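You operate a simulated robot arm through the tools that you are given. There is no shell and no other tool. Be economical: measure what you need, move in short steps, check, and stop when the job is done.

Carry out the task below with a simulated robot arm. There is one attempt and no reset: what you move stays moved.

TASK
Pull the pipe elbow up till its outlet runs along the bench.
Fine: tighten the vice first; red spanner on the hub, stop with the mark in the green band, outlet toward the tape winder; spanner back, then slacken the vice.
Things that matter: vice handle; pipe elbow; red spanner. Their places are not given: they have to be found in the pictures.

It is judged by the outcome, as a careful person would: the job done as asked, and still so three seconds after it is handed in. It fails if anything else is knocked over, pushed out of place, dropped, spilled or broken.

THE ROBOT
A 6-joint arm with a two-finger parallel gripper, fixed in place. Base frame: the origin is at the foot of the arm, x ahead of it, y to its left, z up; the work surface is at about z = 0.858. Units: m, degrees, N and s.
With the tool pointing down near the work surface it reaches from about 0.36 to 0.76 m from the base axis. Its first joint turns from -66.0 to 66.0 degrees. Payload 2.45 kg.
The tool frame sits at the grasp point between the pads (the TCP): z along the fingers, y along the line on which they close. The tips reach 0.024 m beyond it. Largest opening 0.068 m; finger width 0.017, thickness 0.01; the body of the gripper, 0.04 by 0.07 m, starts 0.041 m behind the TCP.
Orientation is that of the tool frame in the base frame, as a unit quaternion [x, y, z, w]. With the fingers straight down and closing along the base's y, the tool's x points along the base's -x, its y along +y and its z along -z.

THE INTERFACE
- The arm moves only by the tool jog_arm. Its argument "moves" is one flat list of numbers, 7 for each row, row after row: the finger opening in m, from 0 to 0.068, then the shift along the base's x, y, z in m, then the turn, a rotation vector about the base's x, y, z in degrees. In form: [fingers, dx, dy, dz, ax, ay, az, fingers, dx, dy, dz, ax, ay, az, ...]. A call has 1 to 20 rows; each row is the pose to reach, as a shift and turn from the pose commanded when the call began. Rows are played at 5 a second. More than 0.05 m and 8.6 degrees between two rows, or a gripper value outside its range, and nothing of the call is played. Where a pose cannot be reached the arm comes as near as it can. A force on the tool above 40 N (or 10 N above the force at the start of the call, whichever is more), or a blocked arm, ends the call early, and 0.2 s more pass. The fingers move at their own pace (about 0.108 m/s each) and stop on an object; they squeeze with about 33 N. The grip force told is the motor's: it shows also when the fingers shut on nothing. Time passes only in rows, and 0.2 s behind the last, so rows that repeat a pose let the fingers close. It gives the time, the measured TCP pose, the force on the tool (base axes), the opening and the grip force at its end, in the units of the frame above (readings bear some noise).
- Cameras (640 x 400 px; columns grow to the right, rows downward): "scene" is fixed at [0.1816, 0.4242, 1.4814]; the picture's right is [-0.64, -0.77, 0.00], its down [-0.33, 0.27, -0.90] and it looks along [0.70, -0.57, -0.43] (base axes); focal length 306 px, centre (320, 200). "wrist" rides on the gripper at [-0.032, 0, -0.039] in the tool frame; the picture's right is [0.00, -1.00, 0.00], its down [0.97, 0.00, -0.24] and it looks along [0.24, 0.00, 0.97] (tool axes); focal length 218 px, centre (320, 200).
- get_image(camera): a new picture of that camera. The clock stands still meanwhile.
- locate(camera, pixels): for up to 12 pixels [column, row] of the newest picture of that camera ("zoom" is the newest enlarged one), the place [x, y, z] in the base frame of the surface seen there, good to about 0.002 m. The clock stands still meanwhile.
- zoom(camera, box): a new picture of the part [left, top, right, bottom] of that camera's present view, enlarged. The clock stands still meanwhile.
- sign_off(): hands the job in; it is judged then, once.

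Work in short steps. Measure before you move; look again where a grasp or a placing could have gone wrong, and mend it. You have 80 turns and 46 pictures in all, those below and enlarged ones among them. Open the gripper and draw the arm clear of the work before you hand the job in, unless the task says otherwise; then end with one line.

The tools are called after "Request:" as name(argument=value, ...) on one line, values as JSON. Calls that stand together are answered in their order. jog_arm: Moves the arm, as the interface text tells. Its arguments: {"type":"object","properties":{"moves":{"type":"array"}},"required":["moves"]} The other tools are called the same way: get_image (camera) takes a picture; locate (camera, pixels) gives the place of the surface under pixels of a picture; zoom (camera, box) takes an enlarged picture of a part of a camera's view; sign_off () hands the job in.

At the start:

```text
clock: 0.0
position: [0.4512, 0.1997, 1.3313]
tool_rot: [-0.001, 1.0, 0.001, 0.0]
contact_force: [0.2, 0.6, -0.4]
gripper_width: 0.0681
grasp_force: 0.0
```

scene: 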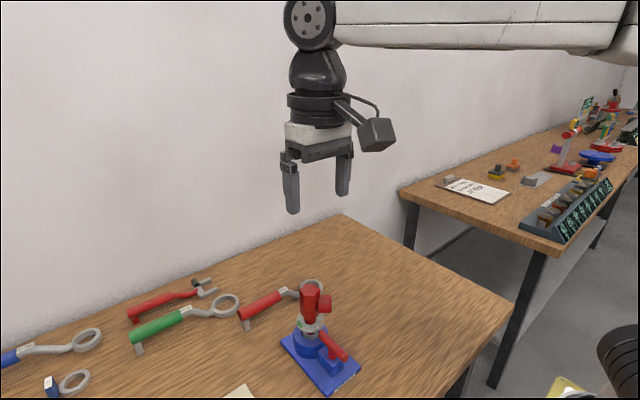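
wrist: 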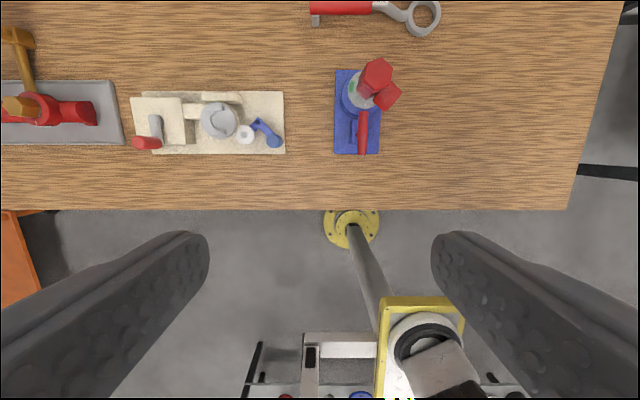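

The scene shows a red elbow on a blue vice at about (315,330) and several spanners. I zoom in on both views to tell the parts apart.

Request:
zoom(camera="scene", box=[220, 260, 400, 400])

Request:
zoom(camera="wrist", box=[280, 0, 480, 170])

Request:
zoom(camera="scene", box=[0, 250, 340, 400])

```text
2.86 times, centred on (310, 330) of scene
```

zoom: 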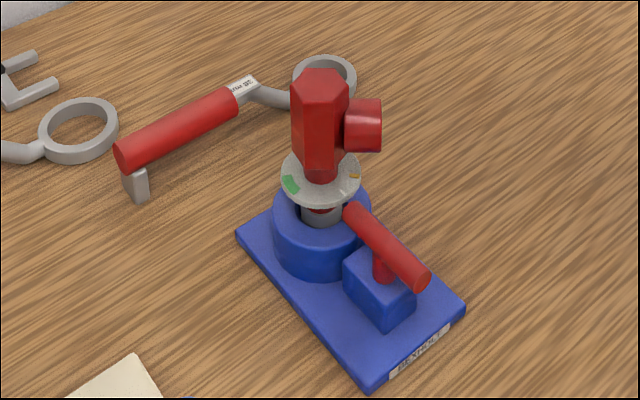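

```text
2.35 times, centred on (380, 85) of wrist
```

zoom: 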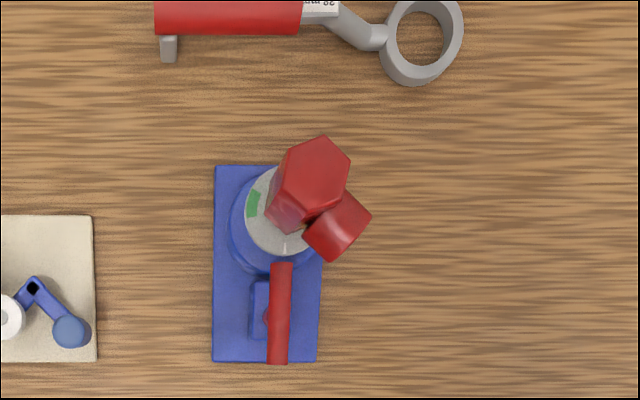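

```text
1.88 times, centred on (170, 325) of scene
```

zoom: 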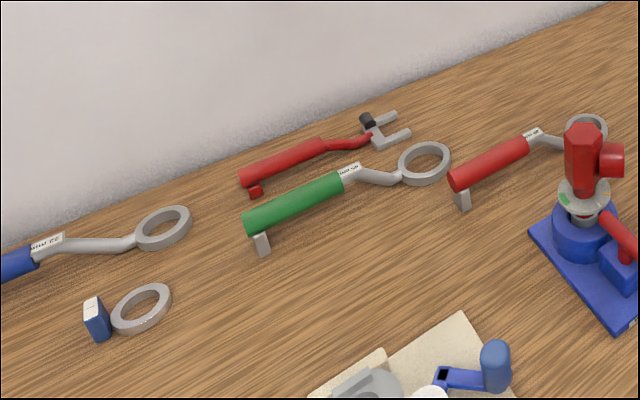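

Now I locate the key points: elbow, vice handle, spanners, and neighbours in the wrist picture, plus the hub in the scene view.

Request:
locate(camera="wrist", pixels=[[376, 75], [388, 97], [362, 132], [364, 152], [345, 145], [340, 7], [422, 17], [220, 120], [275, 140], [40, 110], [150, 140], [380, 8]])

Request:
locate(camera="scene", pixels=[[310, 287], [309, 305], [325, 303], [321, 328], [337, 344], [310, 323], [262, 306], [301, 284], [167, 306], [210, 290], [165, 325], [240, 300]])

Request:
zoom(camera="wrist", box=[0, 0, 300, 180])

```text
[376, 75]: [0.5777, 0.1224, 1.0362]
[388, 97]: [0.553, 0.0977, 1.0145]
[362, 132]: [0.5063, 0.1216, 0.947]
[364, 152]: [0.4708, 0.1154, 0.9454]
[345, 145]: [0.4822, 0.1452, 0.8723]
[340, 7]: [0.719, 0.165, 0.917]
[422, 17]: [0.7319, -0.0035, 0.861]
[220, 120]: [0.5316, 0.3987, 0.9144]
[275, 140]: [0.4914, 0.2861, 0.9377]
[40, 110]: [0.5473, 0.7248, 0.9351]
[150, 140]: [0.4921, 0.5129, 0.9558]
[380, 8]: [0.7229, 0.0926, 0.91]
```

```text
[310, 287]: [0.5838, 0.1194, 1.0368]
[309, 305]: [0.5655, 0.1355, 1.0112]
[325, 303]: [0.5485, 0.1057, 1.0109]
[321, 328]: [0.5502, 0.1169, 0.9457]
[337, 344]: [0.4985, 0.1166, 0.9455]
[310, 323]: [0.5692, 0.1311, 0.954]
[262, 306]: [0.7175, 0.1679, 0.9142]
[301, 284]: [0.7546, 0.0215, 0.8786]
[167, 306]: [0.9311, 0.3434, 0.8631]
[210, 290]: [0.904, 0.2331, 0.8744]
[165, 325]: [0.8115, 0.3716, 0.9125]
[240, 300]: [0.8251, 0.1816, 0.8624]
```

```text
2.13 times, centred on (150, 90) of wrist
```

zoom: 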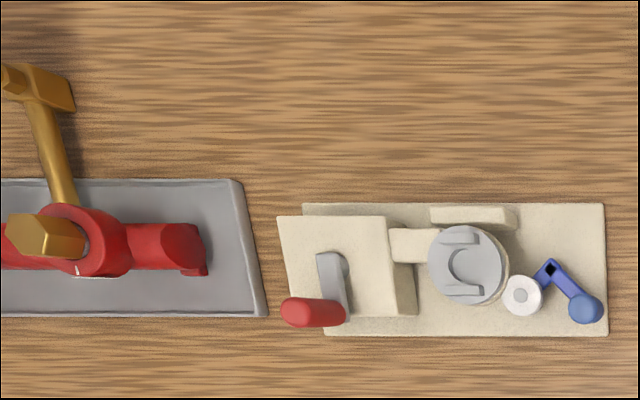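

The elbow axis is near (0.57, 0.125) with its outlet pointing about (-x,-y); I move closer above it for a better look at the dial, hex and handle.

Request:
jog_arm(moves=[0.068, 0.04, -0.02, -0.02, 0, 0, 0, 0.068, 0.08, -0.04, -0.04, 0, 0, 0, 0.068, 0.12, -0.06, -0.06, 0, 0, 0, 0.068, 0.15, -0.075, -0.08, 0, 0, 0])

Request:
get_image(camera="wrist")

Request:
zoom(camera="wrist", box=[250, 130, 410, 230])

```text
clock: 1.0
position: [0.5989, 0.1269, 1.2529]
tool_rot: [-0.001, 1.0, 0.001, -0.001]
contact_force: [0.1, -0.2, 0.7]
gripper_width: 0.0679
grasp_force: 0.0
```

```text
39 pictures are left
```

wrist: 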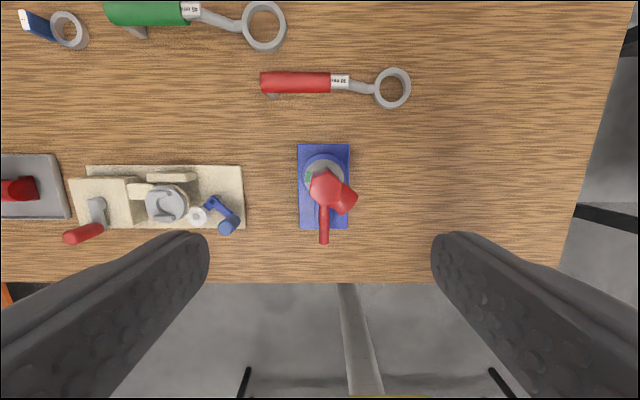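

```text
4.00 times, centred on (330, 180) of wrist
```

zoom: 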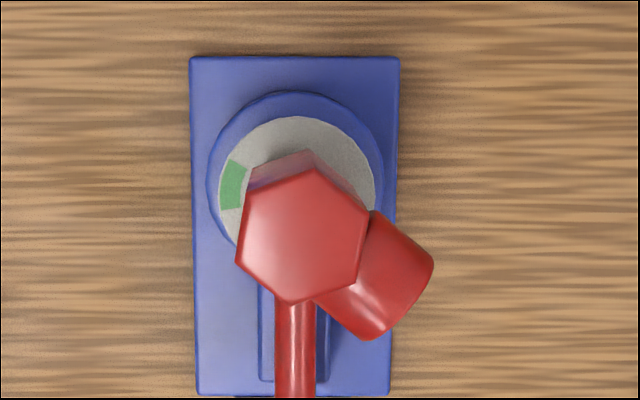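

The green band lies on the +y side of the dial; I zoom from the scene camera to see the dial's marks.

Request:
zoom(camera="scene", box=[280, 275, 360, 325])

Request:
zoom(camera="scene", box=[280, 315, 370, 395])

Request:
zoom(camera="wrist", box=[240, 50, 440, 130])

```text
8.00 times, centred on (320, 300) of scene
```

zoom: 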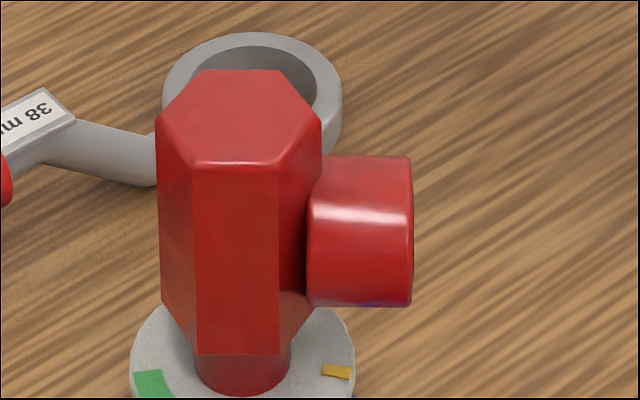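

```text
5.00 times, centred on (325, 355) of scene
```

zoom: 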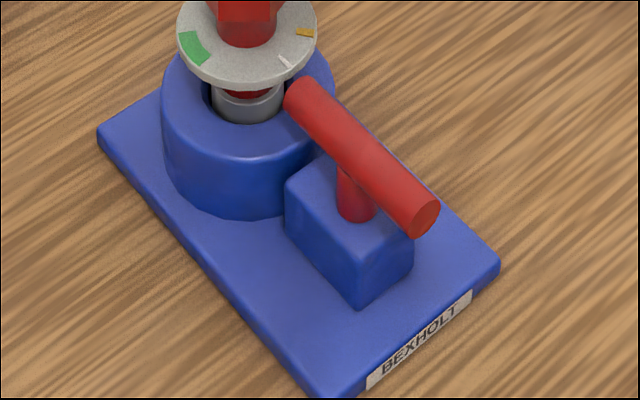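

```text
3.20 times, centred on (340, 90) of wrist
```

zoom: 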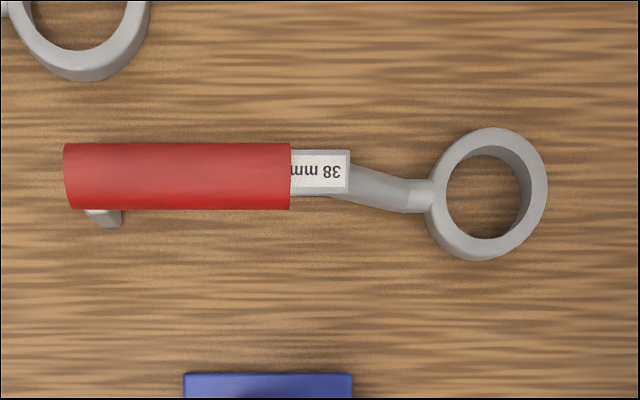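

I measure the spanner points in this zoom, and the elbow and vice in the wrist image.

Request:
locate(camera="zoom", pixels=[[68, 165], [285, 165], [320, 165], [437, 190], [541, 195], [492, 136], [485, 253], [180, 150], [180, 200], [180, 172], [105, 218], [400, 185]])

Request:
zoom(camera="wrist", box=[280, 130, 380, 250])

```text
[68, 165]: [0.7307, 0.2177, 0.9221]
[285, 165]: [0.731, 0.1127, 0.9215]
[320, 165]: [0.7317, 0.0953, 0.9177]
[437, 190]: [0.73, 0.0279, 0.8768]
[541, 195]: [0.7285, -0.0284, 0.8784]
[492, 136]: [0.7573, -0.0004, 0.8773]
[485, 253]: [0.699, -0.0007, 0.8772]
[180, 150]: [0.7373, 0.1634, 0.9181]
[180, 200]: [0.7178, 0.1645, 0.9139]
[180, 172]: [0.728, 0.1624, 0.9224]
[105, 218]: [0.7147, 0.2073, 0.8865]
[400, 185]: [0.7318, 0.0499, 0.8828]
```

```text
3.33 times, centred on (330, 190) of wrist
```

zoom: 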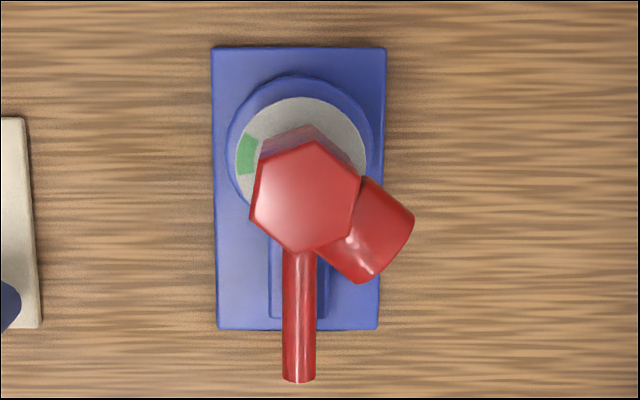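

I measure the hex corners, outlet and vice bar in this zoom.

Request:
locate(camera="zoom", pixels=[[258, 160], [317, 142], [360, 182], [349, 228], [302, 254], [250, 215], [303, 198], [385, 225], [301, 270], [299, 378], [245, 155], [340, 120]])

Request:
zoom(camera="wrist", box=[60, 120, 260, 245])

```text
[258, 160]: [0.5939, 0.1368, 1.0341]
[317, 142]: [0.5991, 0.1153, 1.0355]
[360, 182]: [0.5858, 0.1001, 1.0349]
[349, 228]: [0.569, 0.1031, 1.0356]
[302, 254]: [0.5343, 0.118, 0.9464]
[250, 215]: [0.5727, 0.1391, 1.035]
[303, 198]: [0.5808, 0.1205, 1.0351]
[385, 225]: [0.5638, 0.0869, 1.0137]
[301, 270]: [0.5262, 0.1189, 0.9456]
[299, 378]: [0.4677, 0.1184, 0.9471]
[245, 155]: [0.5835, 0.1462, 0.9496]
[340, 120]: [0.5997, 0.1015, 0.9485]
```

```text
3.20 times, centred on (160, 182) of wrist
```

zoom: 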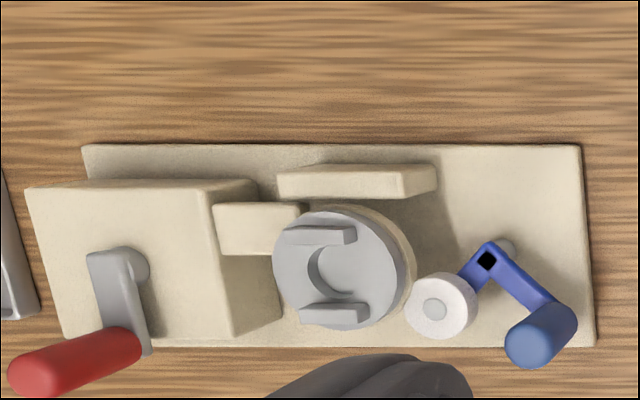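

The cream unit with cranks and reels at y≈0.28–0.5 is the tape winder (+y). Now I locate the vice bar and block in the scene view, and look at the spanner ring closely.

Request:
zoom(camera="scene", box=[280, 315, 370, 395])

Request:
locate(camera="zoom", pixels=[[298, 95], [312, 88], [362, 145], [352, 195], [355, 215], [425, 215], [330, 195], [390, 240], [300, 230], [265, 170], [450, 330], [405, 195]])

Request:
zoom(camera="wrist", box=[360, 60, 425, 115])

```text
5.00 times, centred on (325, 355) of scene
```

zoom: 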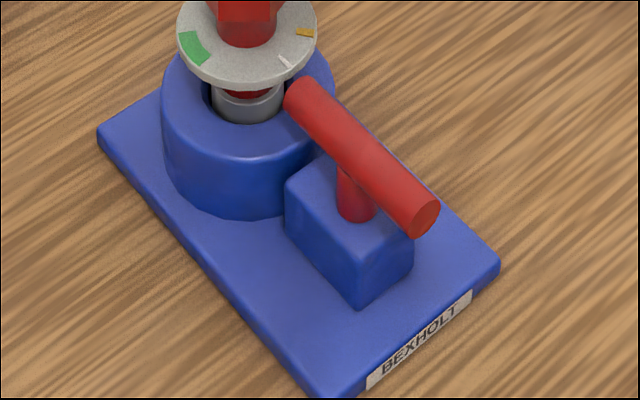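

```text
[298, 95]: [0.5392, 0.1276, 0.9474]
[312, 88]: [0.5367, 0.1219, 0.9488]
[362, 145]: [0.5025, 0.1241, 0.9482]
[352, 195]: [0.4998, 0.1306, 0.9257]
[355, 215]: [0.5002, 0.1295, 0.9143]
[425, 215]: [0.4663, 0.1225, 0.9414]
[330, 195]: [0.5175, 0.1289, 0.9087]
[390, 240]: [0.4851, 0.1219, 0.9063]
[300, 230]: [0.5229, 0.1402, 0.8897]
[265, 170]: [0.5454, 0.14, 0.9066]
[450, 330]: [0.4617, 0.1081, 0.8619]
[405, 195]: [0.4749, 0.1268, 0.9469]
```

```text
7.27 times, centred on (392, 88) of wrist
```

zoom: 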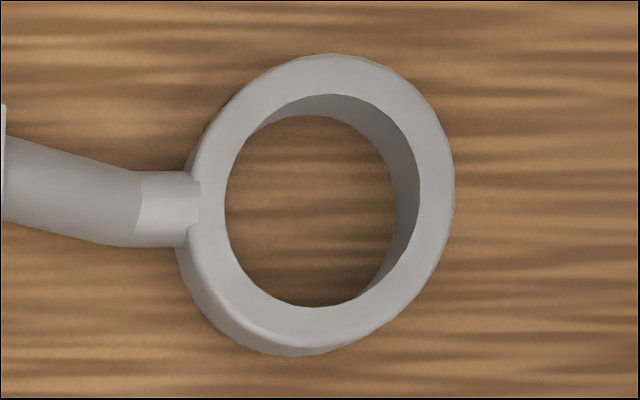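

The bar lies along x (x 0.466–0.541, y≈0.119, axis z≈0.941) on a stem at x≈0.503. I fly to above its near end, clear of the elbow.

Request:
jog_arm(moves=[0.05, -0.04, -0.002, -0.02, 0, 0, 0, 0.05, -0.08, -0.004, -0.04, 0, 0, 0, 0.05, -0.12, -0.005, -0.06, 0, 0, 0, 0.05, -0.127, -0.005, -0.1, 0, 0, 0, 0.05, -0.127, -0.005, -0.14, 0, 0, 0, 0.05, -0.127, -0.005, -0.18, 0, 0, 0, 0.05, -0.127, -0.005, -0.21, 0, 0, 0, 0.05, -0.127, -0.005, -0.21, 0, 0, 0])

Request:
get_image(camera="wrist")

```text
clock: 2.8
position: [0.4741, 0.1232, 1.041]
tool_rot: [-0.001, 1.0, 0.001, 0.0]
contact_force: [0.1, 0.1, -0.3]
gripper_width: 0.0499
grasp_force: 0.2
```

```text
30 pictures are left
```

wrist: 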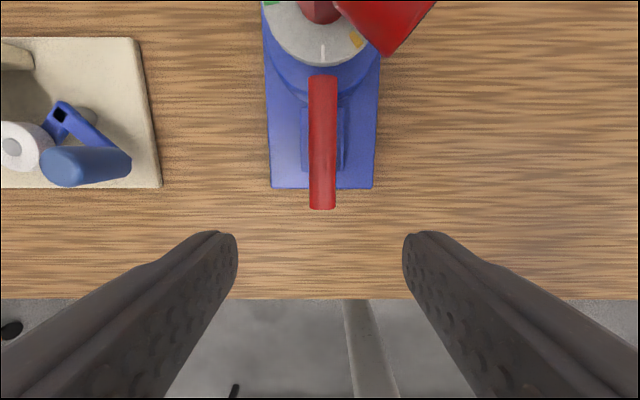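

The bar is centred in view (col 322); I check its position and then descend to grip near the end.

Request:
locate(camera="wrist", pixels=[[322, 85], [322, 140], [322, 200], [336, 140], [309, 140]])

Request:
jog_arm(moves=[0.05, 0.002, -0.002, -0.04, 0, 0, 0, 0.05, 0.002, -0.002, -0.08, 0, 0, 0, 0.05, 0.002, -0.002, -0.097, 0, 0, 0, 0.05, 0.002, -0.002, -0.097, 0, 0, 0])

```text
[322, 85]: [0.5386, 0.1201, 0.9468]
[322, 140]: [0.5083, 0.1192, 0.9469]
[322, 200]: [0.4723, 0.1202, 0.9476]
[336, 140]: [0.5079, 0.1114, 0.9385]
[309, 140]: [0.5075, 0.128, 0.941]
```

```text
clock: 3.8
position: [0.4769, 0.1212, 0.9438]
tool_rot: [-0.001, 1.0, 0.0, 0.0]
contact_force: [-0.6, 0.8, -0.1]
gripper_width: 0.0498
grasp_force: 0.1
```

At (0.477, 0.121, 0.944), around the bar. I shift slightly and close.

Request:
jog_arm(moves=[0.05, -0.003, -0.001, 0, 0, 0, 0, 0.005, -0.003, -0.001, 0, 0, 0, 0, 0.005, -0.003, -0.001, 0, 0, 0, 0, 0.005, -0.003, -0.001, 0, 0, 0, 0])

```text
clock: 4.8
position: [0.473, 0.1198, 0.9436]
tool_rot: [-0.002, 1.0, 0.001, 0.0]
contact_force: [0.6, 13.8, -5.3]
gripper_width: 0.018
grasp_force: 36.2
```

Gripped (0.018 m). I swing the bar clockwise about the stem (0.5035, 0.120), 40° first, watching force.

Request:
jog_arm(moves=[0.005, 0.0003, 0.0042, 0, 0, 0, -8, 0.005, 0.0012, 0.0084, 0, 0, 0, -16, 0.005, 0.0026, 0.0124, 0, 0, 0, -24, 0.005, 0.0046, 0.0162, 0, 0, 0, -32, 0.005, 0.0071, 0.0196, 0, 0, 0, -40])

```text
clock: 6.0
position: [0.48, 0.1396, 0.9442]
tool_rot: [0.341, 0.94, 0.002, 0.001]
contact_force: [-1.0, 32.1, -3.0]
gripper_width: 0.0185
grasp_force: 36.6
```

Position follows but force rose to 32 N; I check the bar in the scene.

Request:
zoom(camera="scene", box=[270, 280, 390, 380])

```text
4.00 times, centred on (330, 330) of scene
```

zoom: 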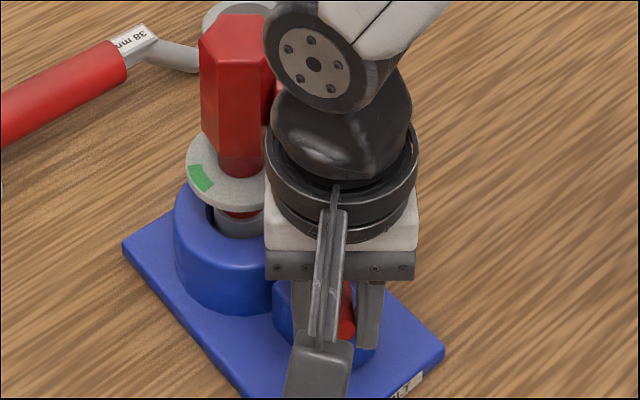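

The bar appears to turn with the fingers; I continue the arc to 80°.

Request:
jog_arm(moves=[0.005, 0.003, 0.0031, 0, 0, 0, -8, 0.005, 0.0063, 0.0057, 0, 0, 0, -16, 0.005, 0.01, 0.0078, 0, 0, 0, -24, 0.005, 0.014, 0.0094, 0, 0, 0, -32, 0.005, 0.0181, 0.0104, 0, 0, 0, -40])

```text
clock: 7.2
position: [0.4993, 0.1494, 0.9462]
tool_rot: [0.643, 0.766, 0.002, 0.002]
contact_force: [11.9, 29.9, -14.2]
gripper_width: 0.0177
grasp_force: 36.3
```

Still turning without a hard stop; I go on to about 100°, keeping the gripper body clear of the elbow.

Request:
jog_arm(moves=[0.005, 0.0042, 0.0005, -0.001, 0, 0, -8, 0.005, 0.0085, 0.0003, -0.001, 0, 0, -16, 0.005, 0.0107, 0.0, -0.001, 0, 0, -20])

Request:
get_image(camera="wrist")

Request:
zoom(camera="scene", box=[270, 280, 390, 380])

```text
clock: 8.0
position: [0.5053, 0.1452, 0.9423]
tool_rot: [0.766, 0.643, -0.005, 0.0]
contact_force: [-15.9, 2.4, 12.5]
gripper_width: 0.0207
grasp_force: 38.6
```

```text
28 pictures are left
```

wrist: 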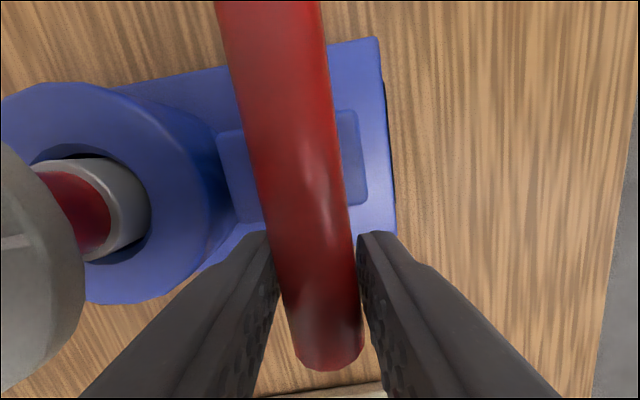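

```text
4.00 times, centred on (330, 330) of scene
```

zoom: 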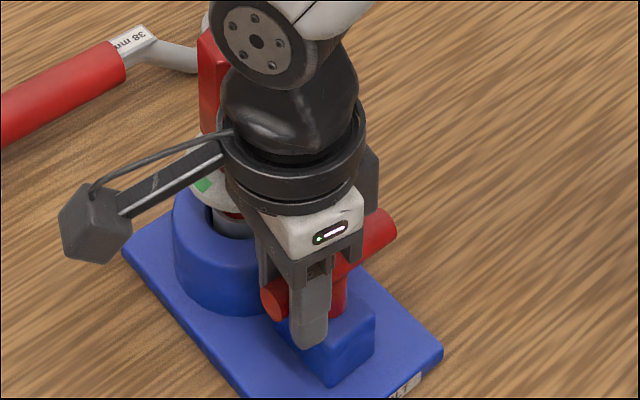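

The bar lags the fingers by ~9°, i.e. it stands about 90° from the start and force opposes: likely the stop. I test with a slight extra push along +x while squaring the fingers to it.

Request:
jog_arm(moves=[0.005, 0.0, 0.002, 0, 0, 0, 5, 0.005, 0.004, 0.003, 0, 0, 0, 8, 0.005, 0.008, 0.003, 0, 0, 0, 8])

```text
clock: 8.6
position: [0.5053, 0.1472, 0.9444]
tool_rot: [0.724, 0.69, -0.01, -0.002]
contact_force: [-10.1, -5.2, 13.8]
gripper_width: 0.0186
grasp_force: 36.8
stopped in row 2: the force on the tool passed its limit (the readings are from after the stop); the commanded pose is now the measured one
```

Force limit met: the vice is tight. I open and rise straight up.

Request:
jog_arm(moves=[0.05, 0, 0, 0, 0, 0, 0, 0.05, 0, 0, 0, 0, 0, 0, 0.05, 0, 0, 0.03, 0, 0, 0, 0.05, 0, 0, 0.07, 0, 0, 0, 0.05, 0, 0, 0.11, 0, 0, 0, 0.05, 0, 0, 0.15, 0, 0, 0, 0.05, 0, 0, 0.18, 0, 0, 0])

Request:
zoom(camera="scene", box=[270, 270, 390, 390])

```text
clock: 10.2
position: [0.5083, 0.1463, 1.124]
tool_rot: [0.725, 0.689, -0.008, -0.001]
contact_force: [-0.2, -0.3, 0.0]
gripper_width: 0.05
grasp_force: 0.1
```

```text
3.33 times, centred on (330, 330) of scene
```

zoom: 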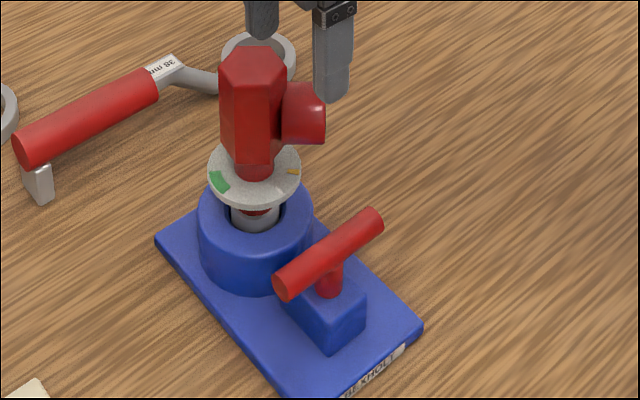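

The bar now stands along y, and the pipe didn't move. Next the red ring spanner: I fly up and turn the gripper toward yaw +90 (fingers closing along x), first half of the turn.

Request:
jog_arm(moves=[0.06, 0.02, 0, 0.03, 0, 0, 8.4, 0.06, 0.04, 0, 0.05, 0, 0, 16.8, 0.06, 0.06, 0, 0.05, 0, 0, 25.2, 0.06, 0.08, 0, 0.05, 0, 0, 33.6, 0.06, 0.1, 0, 0.05, 0, 0, 42, 0.06, 0.12, 0, 0.05, 0, 0, 50.4, 0.06, 0.14, 0, 0.05, 0, 0, 58.8, 0.06, 0.16, 0, 0.05, 0, 0, 67.2, 0.06, 0.18, 0, 0.05, 0, 0, 75.6, 0.06, 0.2, 0, 0.05, 0, 0, 84, 0.06, 0.22, 0, 0.05, 0, 0, 92.4])

Request:
jog_arm(moves=[0.06, 0, -0.002, 0, 0, 0, 8.4, 0.06, 0, -0.002, -0.01, 0, 0, 16.8, 0.06, 0, -0.003, -0.02, 0, 0, 25.2, 0.06, 0, -0.005, -0.03, 0, 0, 33.6, 0.06, 0, -0.007, -0.04, 0, 0, 42, 0.06, 0, -0.008, -0.05, 0, 0, 50.4, 0.06, 0, -0.01, -0.06, 0, 0, 58.8, 0.06, 0, -0.01, -0.07, 0, 0, 67.2, 0.06, 0, -0.01, -0.08, 0, 0, 75.6, 0.06, 0, -0.01, -0.09, 0, 0, 84, 0.06, 0, -0.01, -0.1, 0, 0, 90, 0.06, 0, -0.01, -0.1, 0, 0, 90])

Request:
get_image(camera="wrist")

```text
clock: 12.6
position: [0.7265, 0.1463, 1.1709]
tool_rot: [0.004, 1.0, -0.007, 0.003]
contact_force: [0.8, -0.6, -0.7]
gripper_width: 0.0598
grasp_force: 0.1
```

```text
clock: 15.2
position: [0.7267, 0.1366, 1.0733]
tool_rot: [-0.703, 0.711, -0.002, 0.008]
contact_force: [0.1, -0.3, -0.2]
gripper_width: 0.06
grasp_force: 0.0
```

```text
25 pictures are left
```

wrist: 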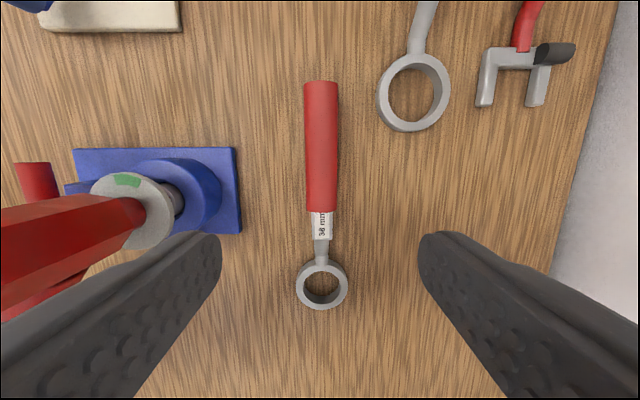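

The spanner is directly beneath, handle at col 321. I measure it precisely from here.

Request:
locate(camera="wrist", pixels=[[321, 90], [321, 150], [321, 205], [322, 225], [305, 150], [337, 150], [322, 263], [322, 308], [299, 287], [346, 287], [321, 252], [322, 82]])

Request:
zoom(camera="wrist", box=[270, 70, 380, 320])

```text
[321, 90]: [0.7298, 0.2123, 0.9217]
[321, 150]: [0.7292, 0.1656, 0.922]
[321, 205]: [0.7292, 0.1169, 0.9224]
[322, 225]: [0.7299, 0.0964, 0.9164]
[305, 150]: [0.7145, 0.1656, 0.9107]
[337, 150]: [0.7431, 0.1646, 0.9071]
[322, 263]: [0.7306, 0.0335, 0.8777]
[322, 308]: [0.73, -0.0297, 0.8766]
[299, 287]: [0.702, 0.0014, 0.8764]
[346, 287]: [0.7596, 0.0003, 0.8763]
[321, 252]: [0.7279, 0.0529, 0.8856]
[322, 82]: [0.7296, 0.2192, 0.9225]
```

```text
1.60 times, centred on (325, 195) of wrist
```

zoom: 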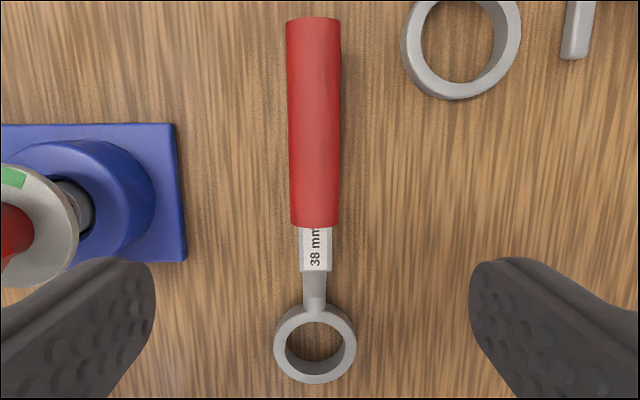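

Handle axis x=0.7293, z≈0.908; ring centre (0.7305, 0.001). I level the tool and descend to grip at y≈0.135.

Request:
jog_arm(moves=[0.06, 0.0026, -0.0016, -0.04, -0.48, 0.81, 0.65, 0.06, 0.0026, -0.0016, -0.08, -0.48, 0.81, 0.65, 0.06, 0.0026, -0.0016, -0.12, -0.48, 0.81, 0.65, 0.06, 0.0026, -0.0016, -0.15, -0.48, 0.81, 0.65, 0.06, 0.0026, -0.0016, -0.165, -0.48, 0.81, 0.65, 0.06, 0.0026, -0.0016, -0.165, -0.48, 0.81, 0.65])

```text
clock: 16.6
position: [0.7276, 0.1354, 0.9075]
tool_rot: [0.707, -0.707, -0.001, 0.0]
contact_force: [1.0, 0.5, 0.0]
gripper_width: 0.0603
grasp_force: 0.0
```

In place and level at (0.7276, 0.1354, 0.9075). I nudge +0.0015 in x and close on the handle.

Request:
jog_arm(moves=[0.06, 0.0015, 0, 0, 0, 0, 0, 0.015, 0.0015, 0, 0, 0, 0, 0, 0.015, 0.0015, 0, 0, 0, 0, 0, 0.015, 0.0015, 0, 0, 0, 0, 0])

```text
clock: 17.6
position: [0.7306, 0.1358, 0.9079]
tool_rot: [-0.707, 0.707, 0.0, 0.0]
contact_force: [-0.2, -0.4, -0.2]
gripper_width: 0.0281
grasp_force: 33.1
```

Gripped at 0.028 m. I lift straight up 0.21 m and check for sag.

Request:
jog_arm(moves=[0.015, 0, 0, 0.015, 0, 0, 0, 0.015, 0, 0, 0.05, 0, 0, 0, 0.015, 0, 0, 0.09, 0, 0, 0, 0.015, 0, 0, 0.13, 0, 0, 0, 0.015, 0, 0, 0.17, 0, 0, 0, 0.015, 0, 0, 0.21, 0, 0, 0, 0.015, 0, 0, 0.21, 0, 0, 0])

Request:
get_image(camera="scene")

Request:
get_image(camera="wrist")

```text
clock: 19.2
position: [0.7292, 0.1356, 1.1176]
tool_rot: [-0.707, 0.707, 0.0, 0.0]
contact_force: [-0.1, -0.8, 0.4]
gripper_width: 0.015
grasp_force: 0.0
```

```text
23 pictures are left
```

scene: 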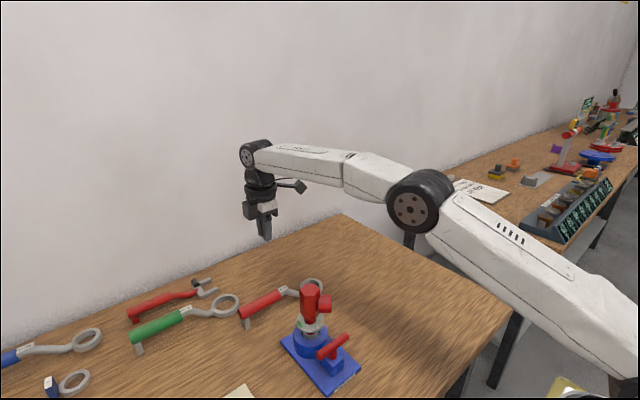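

```text
22 pictures are left
```

wrist: 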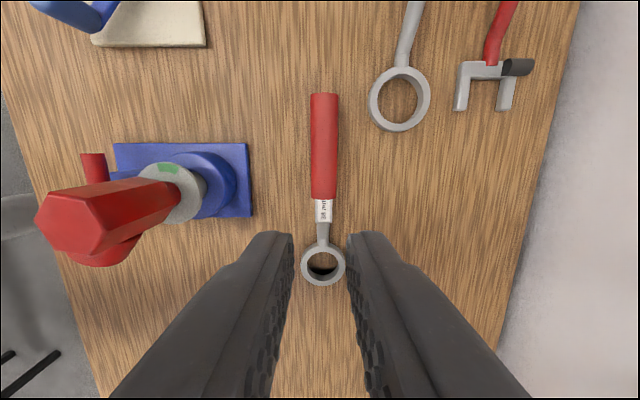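

The fingers slipped off: the spanner is still on the bench and the gripper is empty. I re-measure the spanner before trying deeper.

Request:
locate(camera="wrist", pixels=[[324, 100], [324, 150], [324, 190], [324, 210], [324, 222], [312, 150], [337, 150], [323, 284], [302, 266], [344, 266], [324, 235]])

Request:
zoom(camera="scene", box=[225, 265, 345, 340])

```text
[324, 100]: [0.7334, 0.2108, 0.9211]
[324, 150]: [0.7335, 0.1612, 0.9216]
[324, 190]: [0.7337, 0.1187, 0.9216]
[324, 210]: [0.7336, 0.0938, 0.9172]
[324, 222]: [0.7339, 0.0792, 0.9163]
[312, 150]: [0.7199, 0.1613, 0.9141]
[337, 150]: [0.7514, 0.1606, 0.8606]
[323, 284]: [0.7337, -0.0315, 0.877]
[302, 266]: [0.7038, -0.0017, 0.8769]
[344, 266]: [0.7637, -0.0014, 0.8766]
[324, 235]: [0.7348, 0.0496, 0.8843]
```

```text
5.33 times, centred on (285, 302) of scene
```

zoom: 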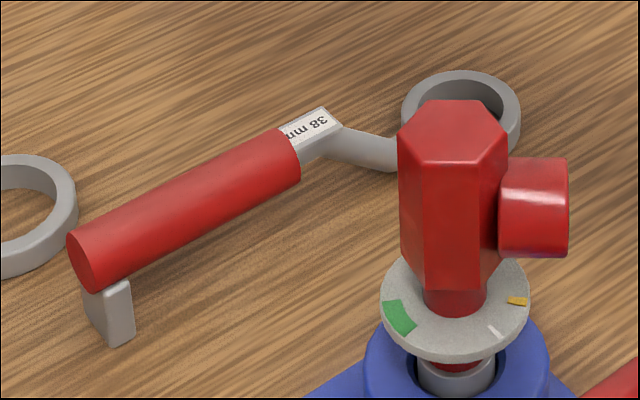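

The spanner only slid ~4 mm. I'll try the flat-sided shank with the label (y≈0.095, about 0.019 wide), which suits flat pads better, and test with a small lift.

Request:
jog_arm(moves=[0.06, 0.0045, -0.0396, -0.03, 0, 0, 0, 0.06, 0.0045, -0.0396, -0.07, 0, 0, 0, 0.06, 0.0045, -0.0396, -0.11, 0, 0, 0, 0.06, 0.0045, -0.0396, -0.15, 0, 0, 0, 0.06, 0.0045, -0.0396, -0.19, 0, 0, 0, 0.06, 0.0045, -0.0396, -0.2126, 0, 0, 0, 0.06, 0.0045, -0.0396, -0.2126, 0, 0, 0])

Request:
get_image(camera="wrist")

```text
clock: 20.8
position: [0.737, 0.0975, 0.904]
tool_rot: [-0.706, 0.708, 0.0, -0.001]
contact_force: [-0.9, 0.0, -0.3]
gripper_width: 0.0598
grasp_force: 0.1
```

```text
20 pictures are left
```

wrist: 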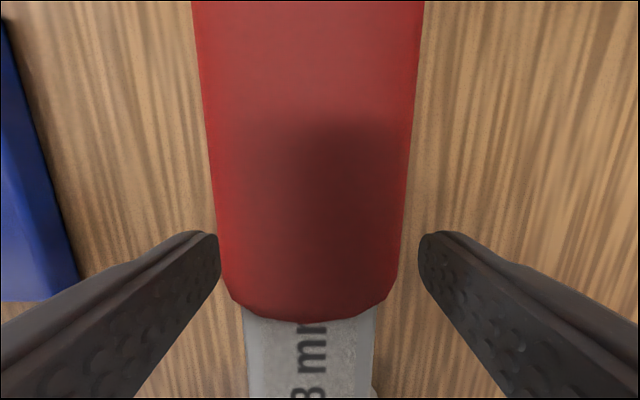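

The shank lies just below the pads' position (red grip ends at y≈0.109). I shift slightly to centre on the shank, close, and lift only 6 mm to read forces.

Request:
jog_arm(moves=[0.06, -0.0015, -0.004, 0, 0, 0, 0, 0.0, -0.0015, -0.004, 0, 0, 0, 0, 0.0, -0.0015, -0.004, 0, 0, 0, 0, 0.0, -0.0015, -0.004, 0, 0, 0, 0, 0.0, -0.0015, -0.004, 0.003, 0, 0, 0, 0.0, -0.0015, -0.004, 0.006, 0, 0, 0, 0.0, -0.0015, -0.004, 0.006, 0, 0, 0])

```text
clock: 22.4
position: [0.733, 0.0906, 0.909]
tool_rot: [-0.707, 0.707, -0.001, 0.001]
contact_force: [0.9, -0.5, -3.4]
gripper_width: 0.0164
grasp_force: 32.9
```

Gripped at 0.0164 m with ~3.4 N load. I lift further slowly and check the width.

Request:
jog_arm(moves=[0.0, 0, 0, 0.01, 0, 0, 0, 0.0, 0, 0, 0.025, 0, 0, 0, 0.0, 0, 0, 0.04, 0, 0, 0, 0.0, 0, 0, 0.06, 0, 0, 0, 0.0, 0, 0, 0.06, 0, 0, 0])

Request:
zoom(camera="scene", box=[210, 220, 370, 340])

```text
clock: 23.6
position: [0.7331, 0.0913, 0.9707]
tool_rot: [0.707, -0.707, -0.001, 0.0]
contact_force: [0.1, 0.8, -2.3]
gripper_width: 0.0166
grasp_force: 32.5
```

```text
3.33 times, centred on (290, 280) of scene
```

zoom: 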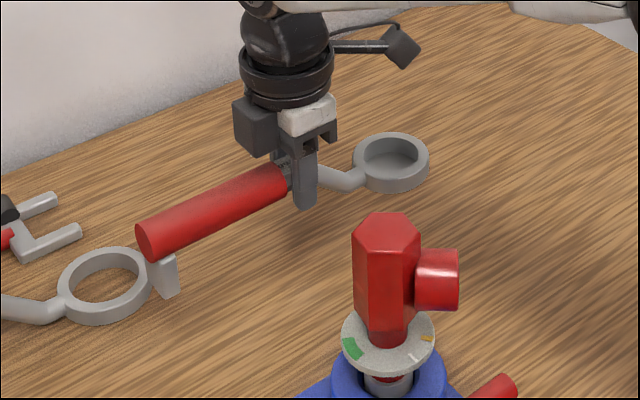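

The spanner hangs level and held. I measure the hex's top corners in the scene view to fix the hub centre while lifting.

Request:
zoom(camera="scene", box=[290, 275, 340, 325])

Request:
jog_arm(moves=[0.0, 0, 0, 0.04, 0, 0, 0, 0.0, 0, 0, 0.08, 0, 0, 0, 0.0, 0, 0, 0.12, 0, 0, 0, 0.0, 0, 0, 0.145, 0, 0, 0, 0.0, 0, 0, 0.145, 0, 0, 0])

```text
8.00 times, centred on (315, 300) of scene
```

zoom: 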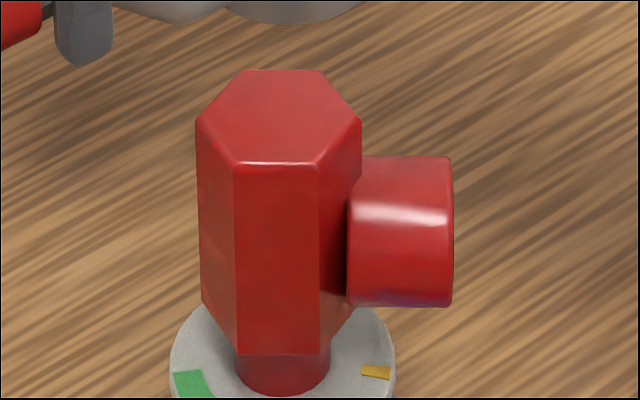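

```text
clock: 24.8
position: [0.7332, 0.0924, 1.1146]
tool_rot: [0.707, -0.707, 0.0, 0.001]
contact_force: [0.4, 0.4, -3.3]
gripper_width: 0.0165
grasp_force: 32.5
```

Now locate hex corners, faces and outlet in that zoom (scene static).

Request:
locate(camera="zoom", pixels=[[245, 74], [318, 74], [357, 122], [317, 160], [238, 162], [199, 122], [278, 117], [380, 165], [440, 165], [410, 250], [278, 300], [449, 230]])

```text
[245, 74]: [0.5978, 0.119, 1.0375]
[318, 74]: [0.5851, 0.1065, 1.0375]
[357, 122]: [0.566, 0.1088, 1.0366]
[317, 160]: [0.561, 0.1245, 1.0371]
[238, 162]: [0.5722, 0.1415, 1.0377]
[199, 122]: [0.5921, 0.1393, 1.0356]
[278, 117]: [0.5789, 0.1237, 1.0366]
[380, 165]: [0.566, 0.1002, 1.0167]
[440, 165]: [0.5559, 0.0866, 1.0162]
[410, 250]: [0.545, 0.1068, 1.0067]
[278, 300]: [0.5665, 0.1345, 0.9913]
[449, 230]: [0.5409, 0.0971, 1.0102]
```

Hub centre averages (0.580, 0.1215), hex top 1.037, outlet top 1.0165. I carry the ring over the hub at height, TCP to (0.579, 0.214).

Request:
jog_arm(moves=[0.0, -0.026, 0.02, 0, 0, 0, 0, 0.0, -0.055, 0.044, 0, 0, 0, 0, 0.0, -0.085, 0.068, 0, 0, 0, 0, 0.0, -0.115, 0.092, 0, 0, 0, 0, 0.0, -0.14, 0.11, 0, 0, 0, 0, 0.0, -0.154, 0.1215, 0, 0, 0, 0, 0.0, -0.154, 0.1215, 0, 0, 0, 0])

Request:
zoom(camera="scene", box=[265, 245, 365, 325])

```text
clock: 26.4
position: [0.579, 0.2141, 1.113]
tool_rot: [0.708, -0.707, 0.0, 0.0]
contact_force: [0.2, 0.1, -3.1]
gripper_width: 0.0165
grasp_force: 32.7
```

```text
5.00 times, centred on (315, 285) of scene
```

zoom: 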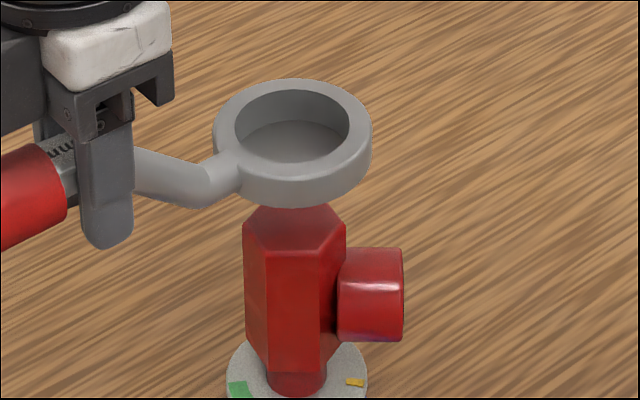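

The space inside the ring looks grey-filled in this view; I zoom on it to make sure the ring is open and see how it lines up.

Request:
zoom(camera="scene", box=[300, 255, 345, 295])

Request:
locate(camera="zoom", pixels=[[320, 200], [320, 150], [120, 140], [420, 130], [270, 20], [300, 255], [540, 130], [30, 120], [280, 50], [280, 80]])

```text
10.00 times, centred on (322, 275) of scene
```

zoom: 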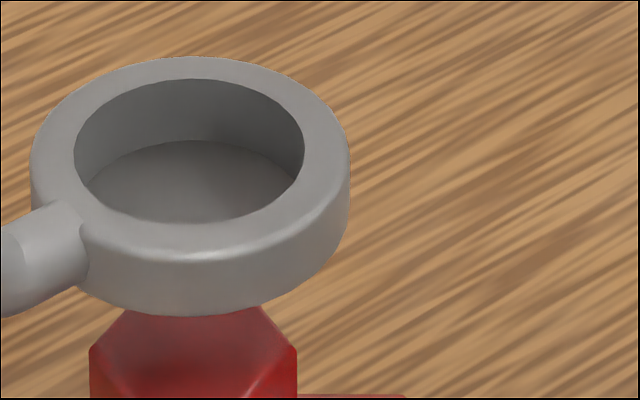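

```text
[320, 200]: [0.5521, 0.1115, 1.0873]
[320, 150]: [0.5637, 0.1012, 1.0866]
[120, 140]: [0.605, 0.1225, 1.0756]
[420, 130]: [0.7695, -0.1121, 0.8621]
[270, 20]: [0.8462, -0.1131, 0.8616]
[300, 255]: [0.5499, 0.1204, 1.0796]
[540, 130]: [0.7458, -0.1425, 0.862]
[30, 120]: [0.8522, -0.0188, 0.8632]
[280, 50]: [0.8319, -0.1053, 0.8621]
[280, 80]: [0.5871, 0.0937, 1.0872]
```

I locate the floor inside the ring and the rim points.

Request:
locate(camera="zoom", pixels=[[190, 190], [190, 165], [150, 200], [190, 110], [190, 62], [40, 155], [345, 155], [190, 248], [295, 225], [80, 90], [300, 90], [193, 350]])

```text
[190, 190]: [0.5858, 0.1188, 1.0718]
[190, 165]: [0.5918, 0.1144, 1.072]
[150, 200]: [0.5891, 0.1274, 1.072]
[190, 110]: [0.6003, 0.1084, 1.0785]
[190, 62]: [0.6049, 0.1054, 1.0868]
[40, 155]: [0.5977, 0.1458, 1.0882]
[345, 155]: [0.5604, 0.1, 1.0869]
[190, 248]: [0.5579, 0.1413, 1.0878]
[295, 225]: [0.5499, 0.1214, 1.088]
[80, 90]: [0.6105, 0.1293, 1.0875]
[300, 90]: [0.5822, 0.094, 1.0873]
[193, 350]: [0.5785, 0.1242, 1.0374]
```

The ring centre (0.5795, 0.1235) and hub centre (0.579, 0.1233) agree in the same view. I lower slowly and watch the force to see whether the ring goes over the hex.

Request:
jog_arm(moves=[0.0, 0, 0, -0.01, 0, 0, 0, 0.0, 0, 0, -0.02, 0, 0, 0, 0.0, 0, 0, -0.027, 0, 0, 0, 0.0, 0, 0, -0.032, 0, 0, 0, 0.0, 0, 0, -0.036, 0, 0, 0, 0.0, 0, 0, -0.039, 0, 0, 0, 0.0, 0, 0, -0.042, 0, 0, 0])

Request:
zoom(camera="scene", box=[275, 260, 355, 320])

```text
clock: 28.0
position: [0.5784, 0.2137, 1.073]
tool_rot: [0.707, -0.707, 0.0, 0.0]
contact_force: [0.7, 1.1, -3.8]
gripper_width: 0.0162
grasp_force: 33.0
```

```text
6.67 times, centred on (315, 290) of scene
```

zoom: 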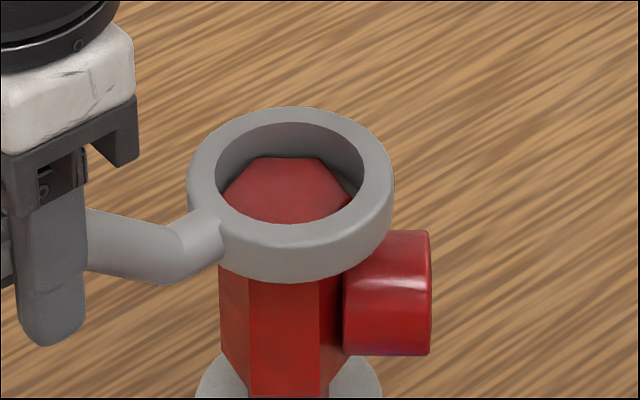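

The hex shows inside the ring with no contact force, so it is going over. I lower another 12 mm.

Request:
jog_arm(moves=[0.0, 0, 0, -0.003, 0, 0, 0, 0.0, 0, 0, -0.006, 0, 0, 0, 0.0, 0, 0, -0.009, 0, 0, 0, 0.0, 0, 0, -0.012, 0, 0, 0, 0.0, 0, 0, -0.012, 0, 0, 0])

Request:
zoom(camera="scene", box=[275, 260, 355, 320])

```text
clock: 29.2
position: [0.5794, 0.2126, 1.0605]
tool_rot: [0.707, -0.707, 0.0, 0.0]
contact_force: [0.0, -0.4, -2.7]
gripper_width: 0.0166
grasp_force: 32.7
```

```text
6.67 times, centred on (315, 290) of scene
```

zoom: 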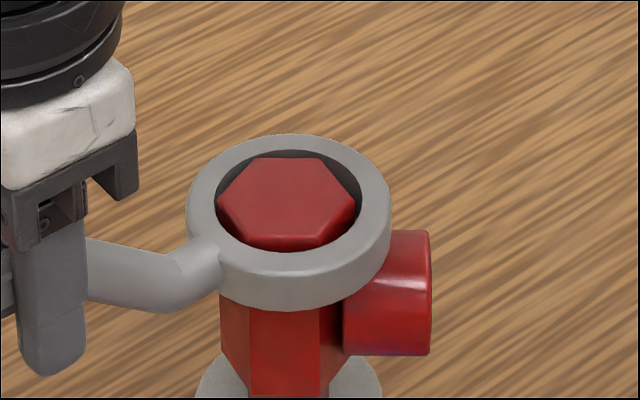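

The ring sits fully over the hex. I turn clockwise 40° about the hub (R=0.092) and check what follows.

Request:
jog_arm(moves=[0.0, 0.0128, -0.0009, 0, 0, 0, -8, 0.0, 0.0254, -0.0036, 0, 0, 0, -16, 0.0, 0.0374, -0.008, 0, 0, 0, -24, 0.0, 0.0488, -0.014, 0, 0, 0, -32, 0.0, 0.0591, -0.0215, 0, 0, 0, -40])

Request:
zoom(camera="scene", box=[265, 255, 365, 345])

```text
clock: 30.4
position: [0.6394, 0.1923, 1.0607]
tool_rot: [-0.421, 0.907, 0.0, -0.002]
contact_force: [-0.9, 0.1, -3.6]
gripper_width: 0.0165
grasp_force: 32.9
```

```text
4.44 times, centred on (315, 300) of scene
```

zoom: 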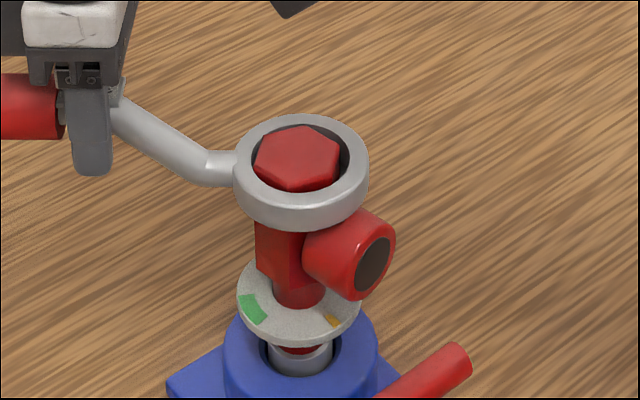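

The elbow and the orange mark turn with the spanner at low force. I continue to 88°.

Request:
jog_arm(moves=[0.0, 0.0093, -0.0089, 0, 0, 0, -8, 0.0, 0.0172, -0.0191, 0, 0, 0, -16, 0.0, 0.0236, -0.0302, 0, 0, 0, -24, 0.0, 0.0284, -0.0421, 0, 0, 0, -32, 0.0, 0.0315, -0.0545, 0, 0, 0, -40, 0.0, 0.0328, -0.0673, 0, 0, 0, -48])

Request:
zoom(camera="scene", box=[265, 255, 365, 345])

```text
clock: 31.8
position: [0.6697, 0.1239, 1.0611]
tool_rot: [-0.016, 1.0, 0.0, -0.001]
contact_force: [-5.5, 4.2, -1.0]
gripper_width: 0.0172
grasp_force: 32.6
```

```text
4.44 times, centred on (315, 300) of scene
```

zoom: 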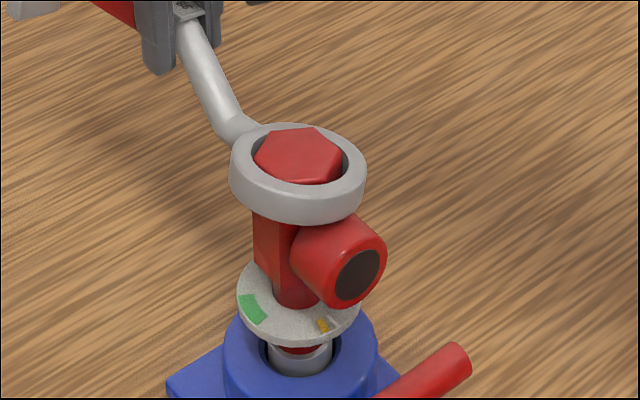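

Between 40° and 88° the elbow only moved a little: the ring is slipping round the hex. I measure the outlet, mark and hex positions in this picture.

Request:
locate(camera="zoom", pixels=[[357, 275], [345, 222], [310, 132], [342, 155], [332, 180], [288, 182], [256, 160], [272, 132], [322, 326], [252, 310], [232, 180], [365, 180]])

```text
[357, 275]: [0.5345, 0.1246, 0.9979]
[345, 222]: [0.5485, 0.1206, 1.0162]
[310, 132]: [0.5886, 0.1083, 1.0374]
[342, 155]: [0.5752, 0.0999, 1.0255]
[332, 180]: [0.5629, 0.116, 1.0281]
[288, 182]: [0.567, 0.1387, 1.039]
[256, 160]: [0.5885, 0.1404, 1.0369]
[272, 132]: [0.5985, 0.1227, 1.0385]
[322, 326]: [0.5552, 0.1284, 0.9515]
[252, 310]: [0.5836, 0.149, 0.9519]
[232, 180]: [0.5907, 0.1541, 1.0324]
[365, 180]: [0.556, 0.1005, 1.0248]
```

Outlet is now at about 177° (turned ~50°), ring slightly tilted. I try another 8° and read the force to learn whether it re-engages.

Request:
jog_arm(moves=[0.0, 0.0, -0.0064, 0, 0, 0, -4, 0.0, -0.0004, -0.0128, 0, 0, 0, -8])

Request:
jog_arm(moves=[0.0, -0.001, -0.0064, 0, 0, 0, -4, 0.0, -0.0022, -0.0127, 0, 0, 0, -8])

Request:
zoom(camera="scene", box=[265, 255, 365, 345])

```text
clock: 32.4
position: [0.6713, 0.1098, 1.0606]
tool_rot: [0.054, 0.999, 0.0, 0.0]
contact_force: [-5.2, 4.1, 1.5]
gripper_width: 0.0171
grasp_force: 33.1
```

```text
clock: 33.0
position: [0.6698, 0.0978, 1.0607]
tool_rot: [0.122, 0.992, 0.0, 0.0]
contact_force: [-2.9, 0.8, -2.4]
gripper_width: 0.0171
grasp_force: 33.6
```

```text
4.44 times, centred on (315, 300) of scene
```

zoom: 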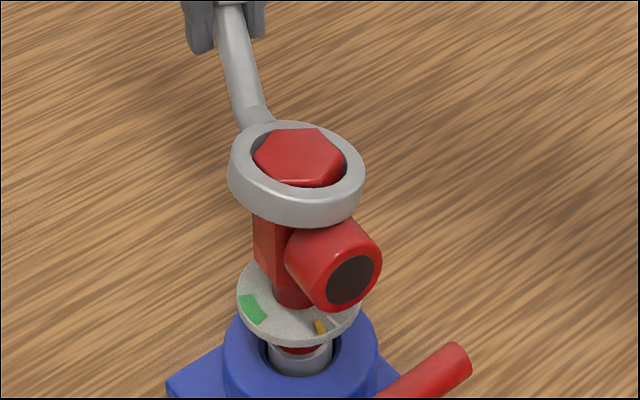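

The outlet crept only ~5° more and the ring has rolled slightly in the grip. I pause a second to see whether the load relaxes before deciding.

Request:
jog_arm(moves=[0.0, 0, 0, 0, 0, 0, 0, 0.0, 0, 0, 0, 0, 0, 0, 0.0, 0, 0, 0, 0, 0, 0, 0.0, 0, 0, 0, 0, 0, 0, 0.0, 0, 0, 0, 0, 0, 0])

Request:
zoom(camera="scene", box=[295, 265, 345, 315])

Request:
locate(camera="zoom", pixels=[[250, 60], [395, 60], [180, 130], [440, 130], [200, 190], [440, 200], [320, 250], [300, 100], [300, 60], [360, 130], [280, 200], [350, 200]])

```text
clock: 34.2
position: [0.6702, 0.0991, 1.0599]
tool_rot: [0.122, 0.993, -0.001, 0.0]
contact_force: [-2.3, -3.9, -3.4]
gripper_width: 0.017
grasp_force: 33.2
```

```text
8.00 times, centred on (320, 290) of scene
```

zoom: 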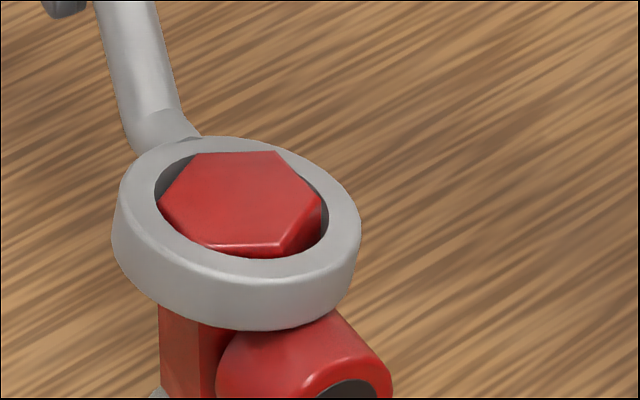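

```text
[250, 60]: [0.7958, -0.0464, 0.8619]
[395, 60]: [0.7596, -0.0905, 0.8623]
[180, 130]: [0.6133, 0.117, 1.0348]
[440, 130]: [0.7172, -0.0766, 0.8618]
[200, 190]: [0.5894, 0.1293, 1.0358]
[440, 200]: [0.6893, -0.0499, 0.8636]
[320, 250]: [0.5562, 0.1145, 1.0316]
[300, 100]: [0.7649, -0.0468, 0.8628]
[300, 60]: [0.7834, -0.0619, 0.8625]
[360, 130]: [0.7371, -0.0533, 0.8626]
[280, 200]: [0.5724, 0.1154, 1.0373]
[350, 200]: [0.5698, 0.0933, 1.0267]
```

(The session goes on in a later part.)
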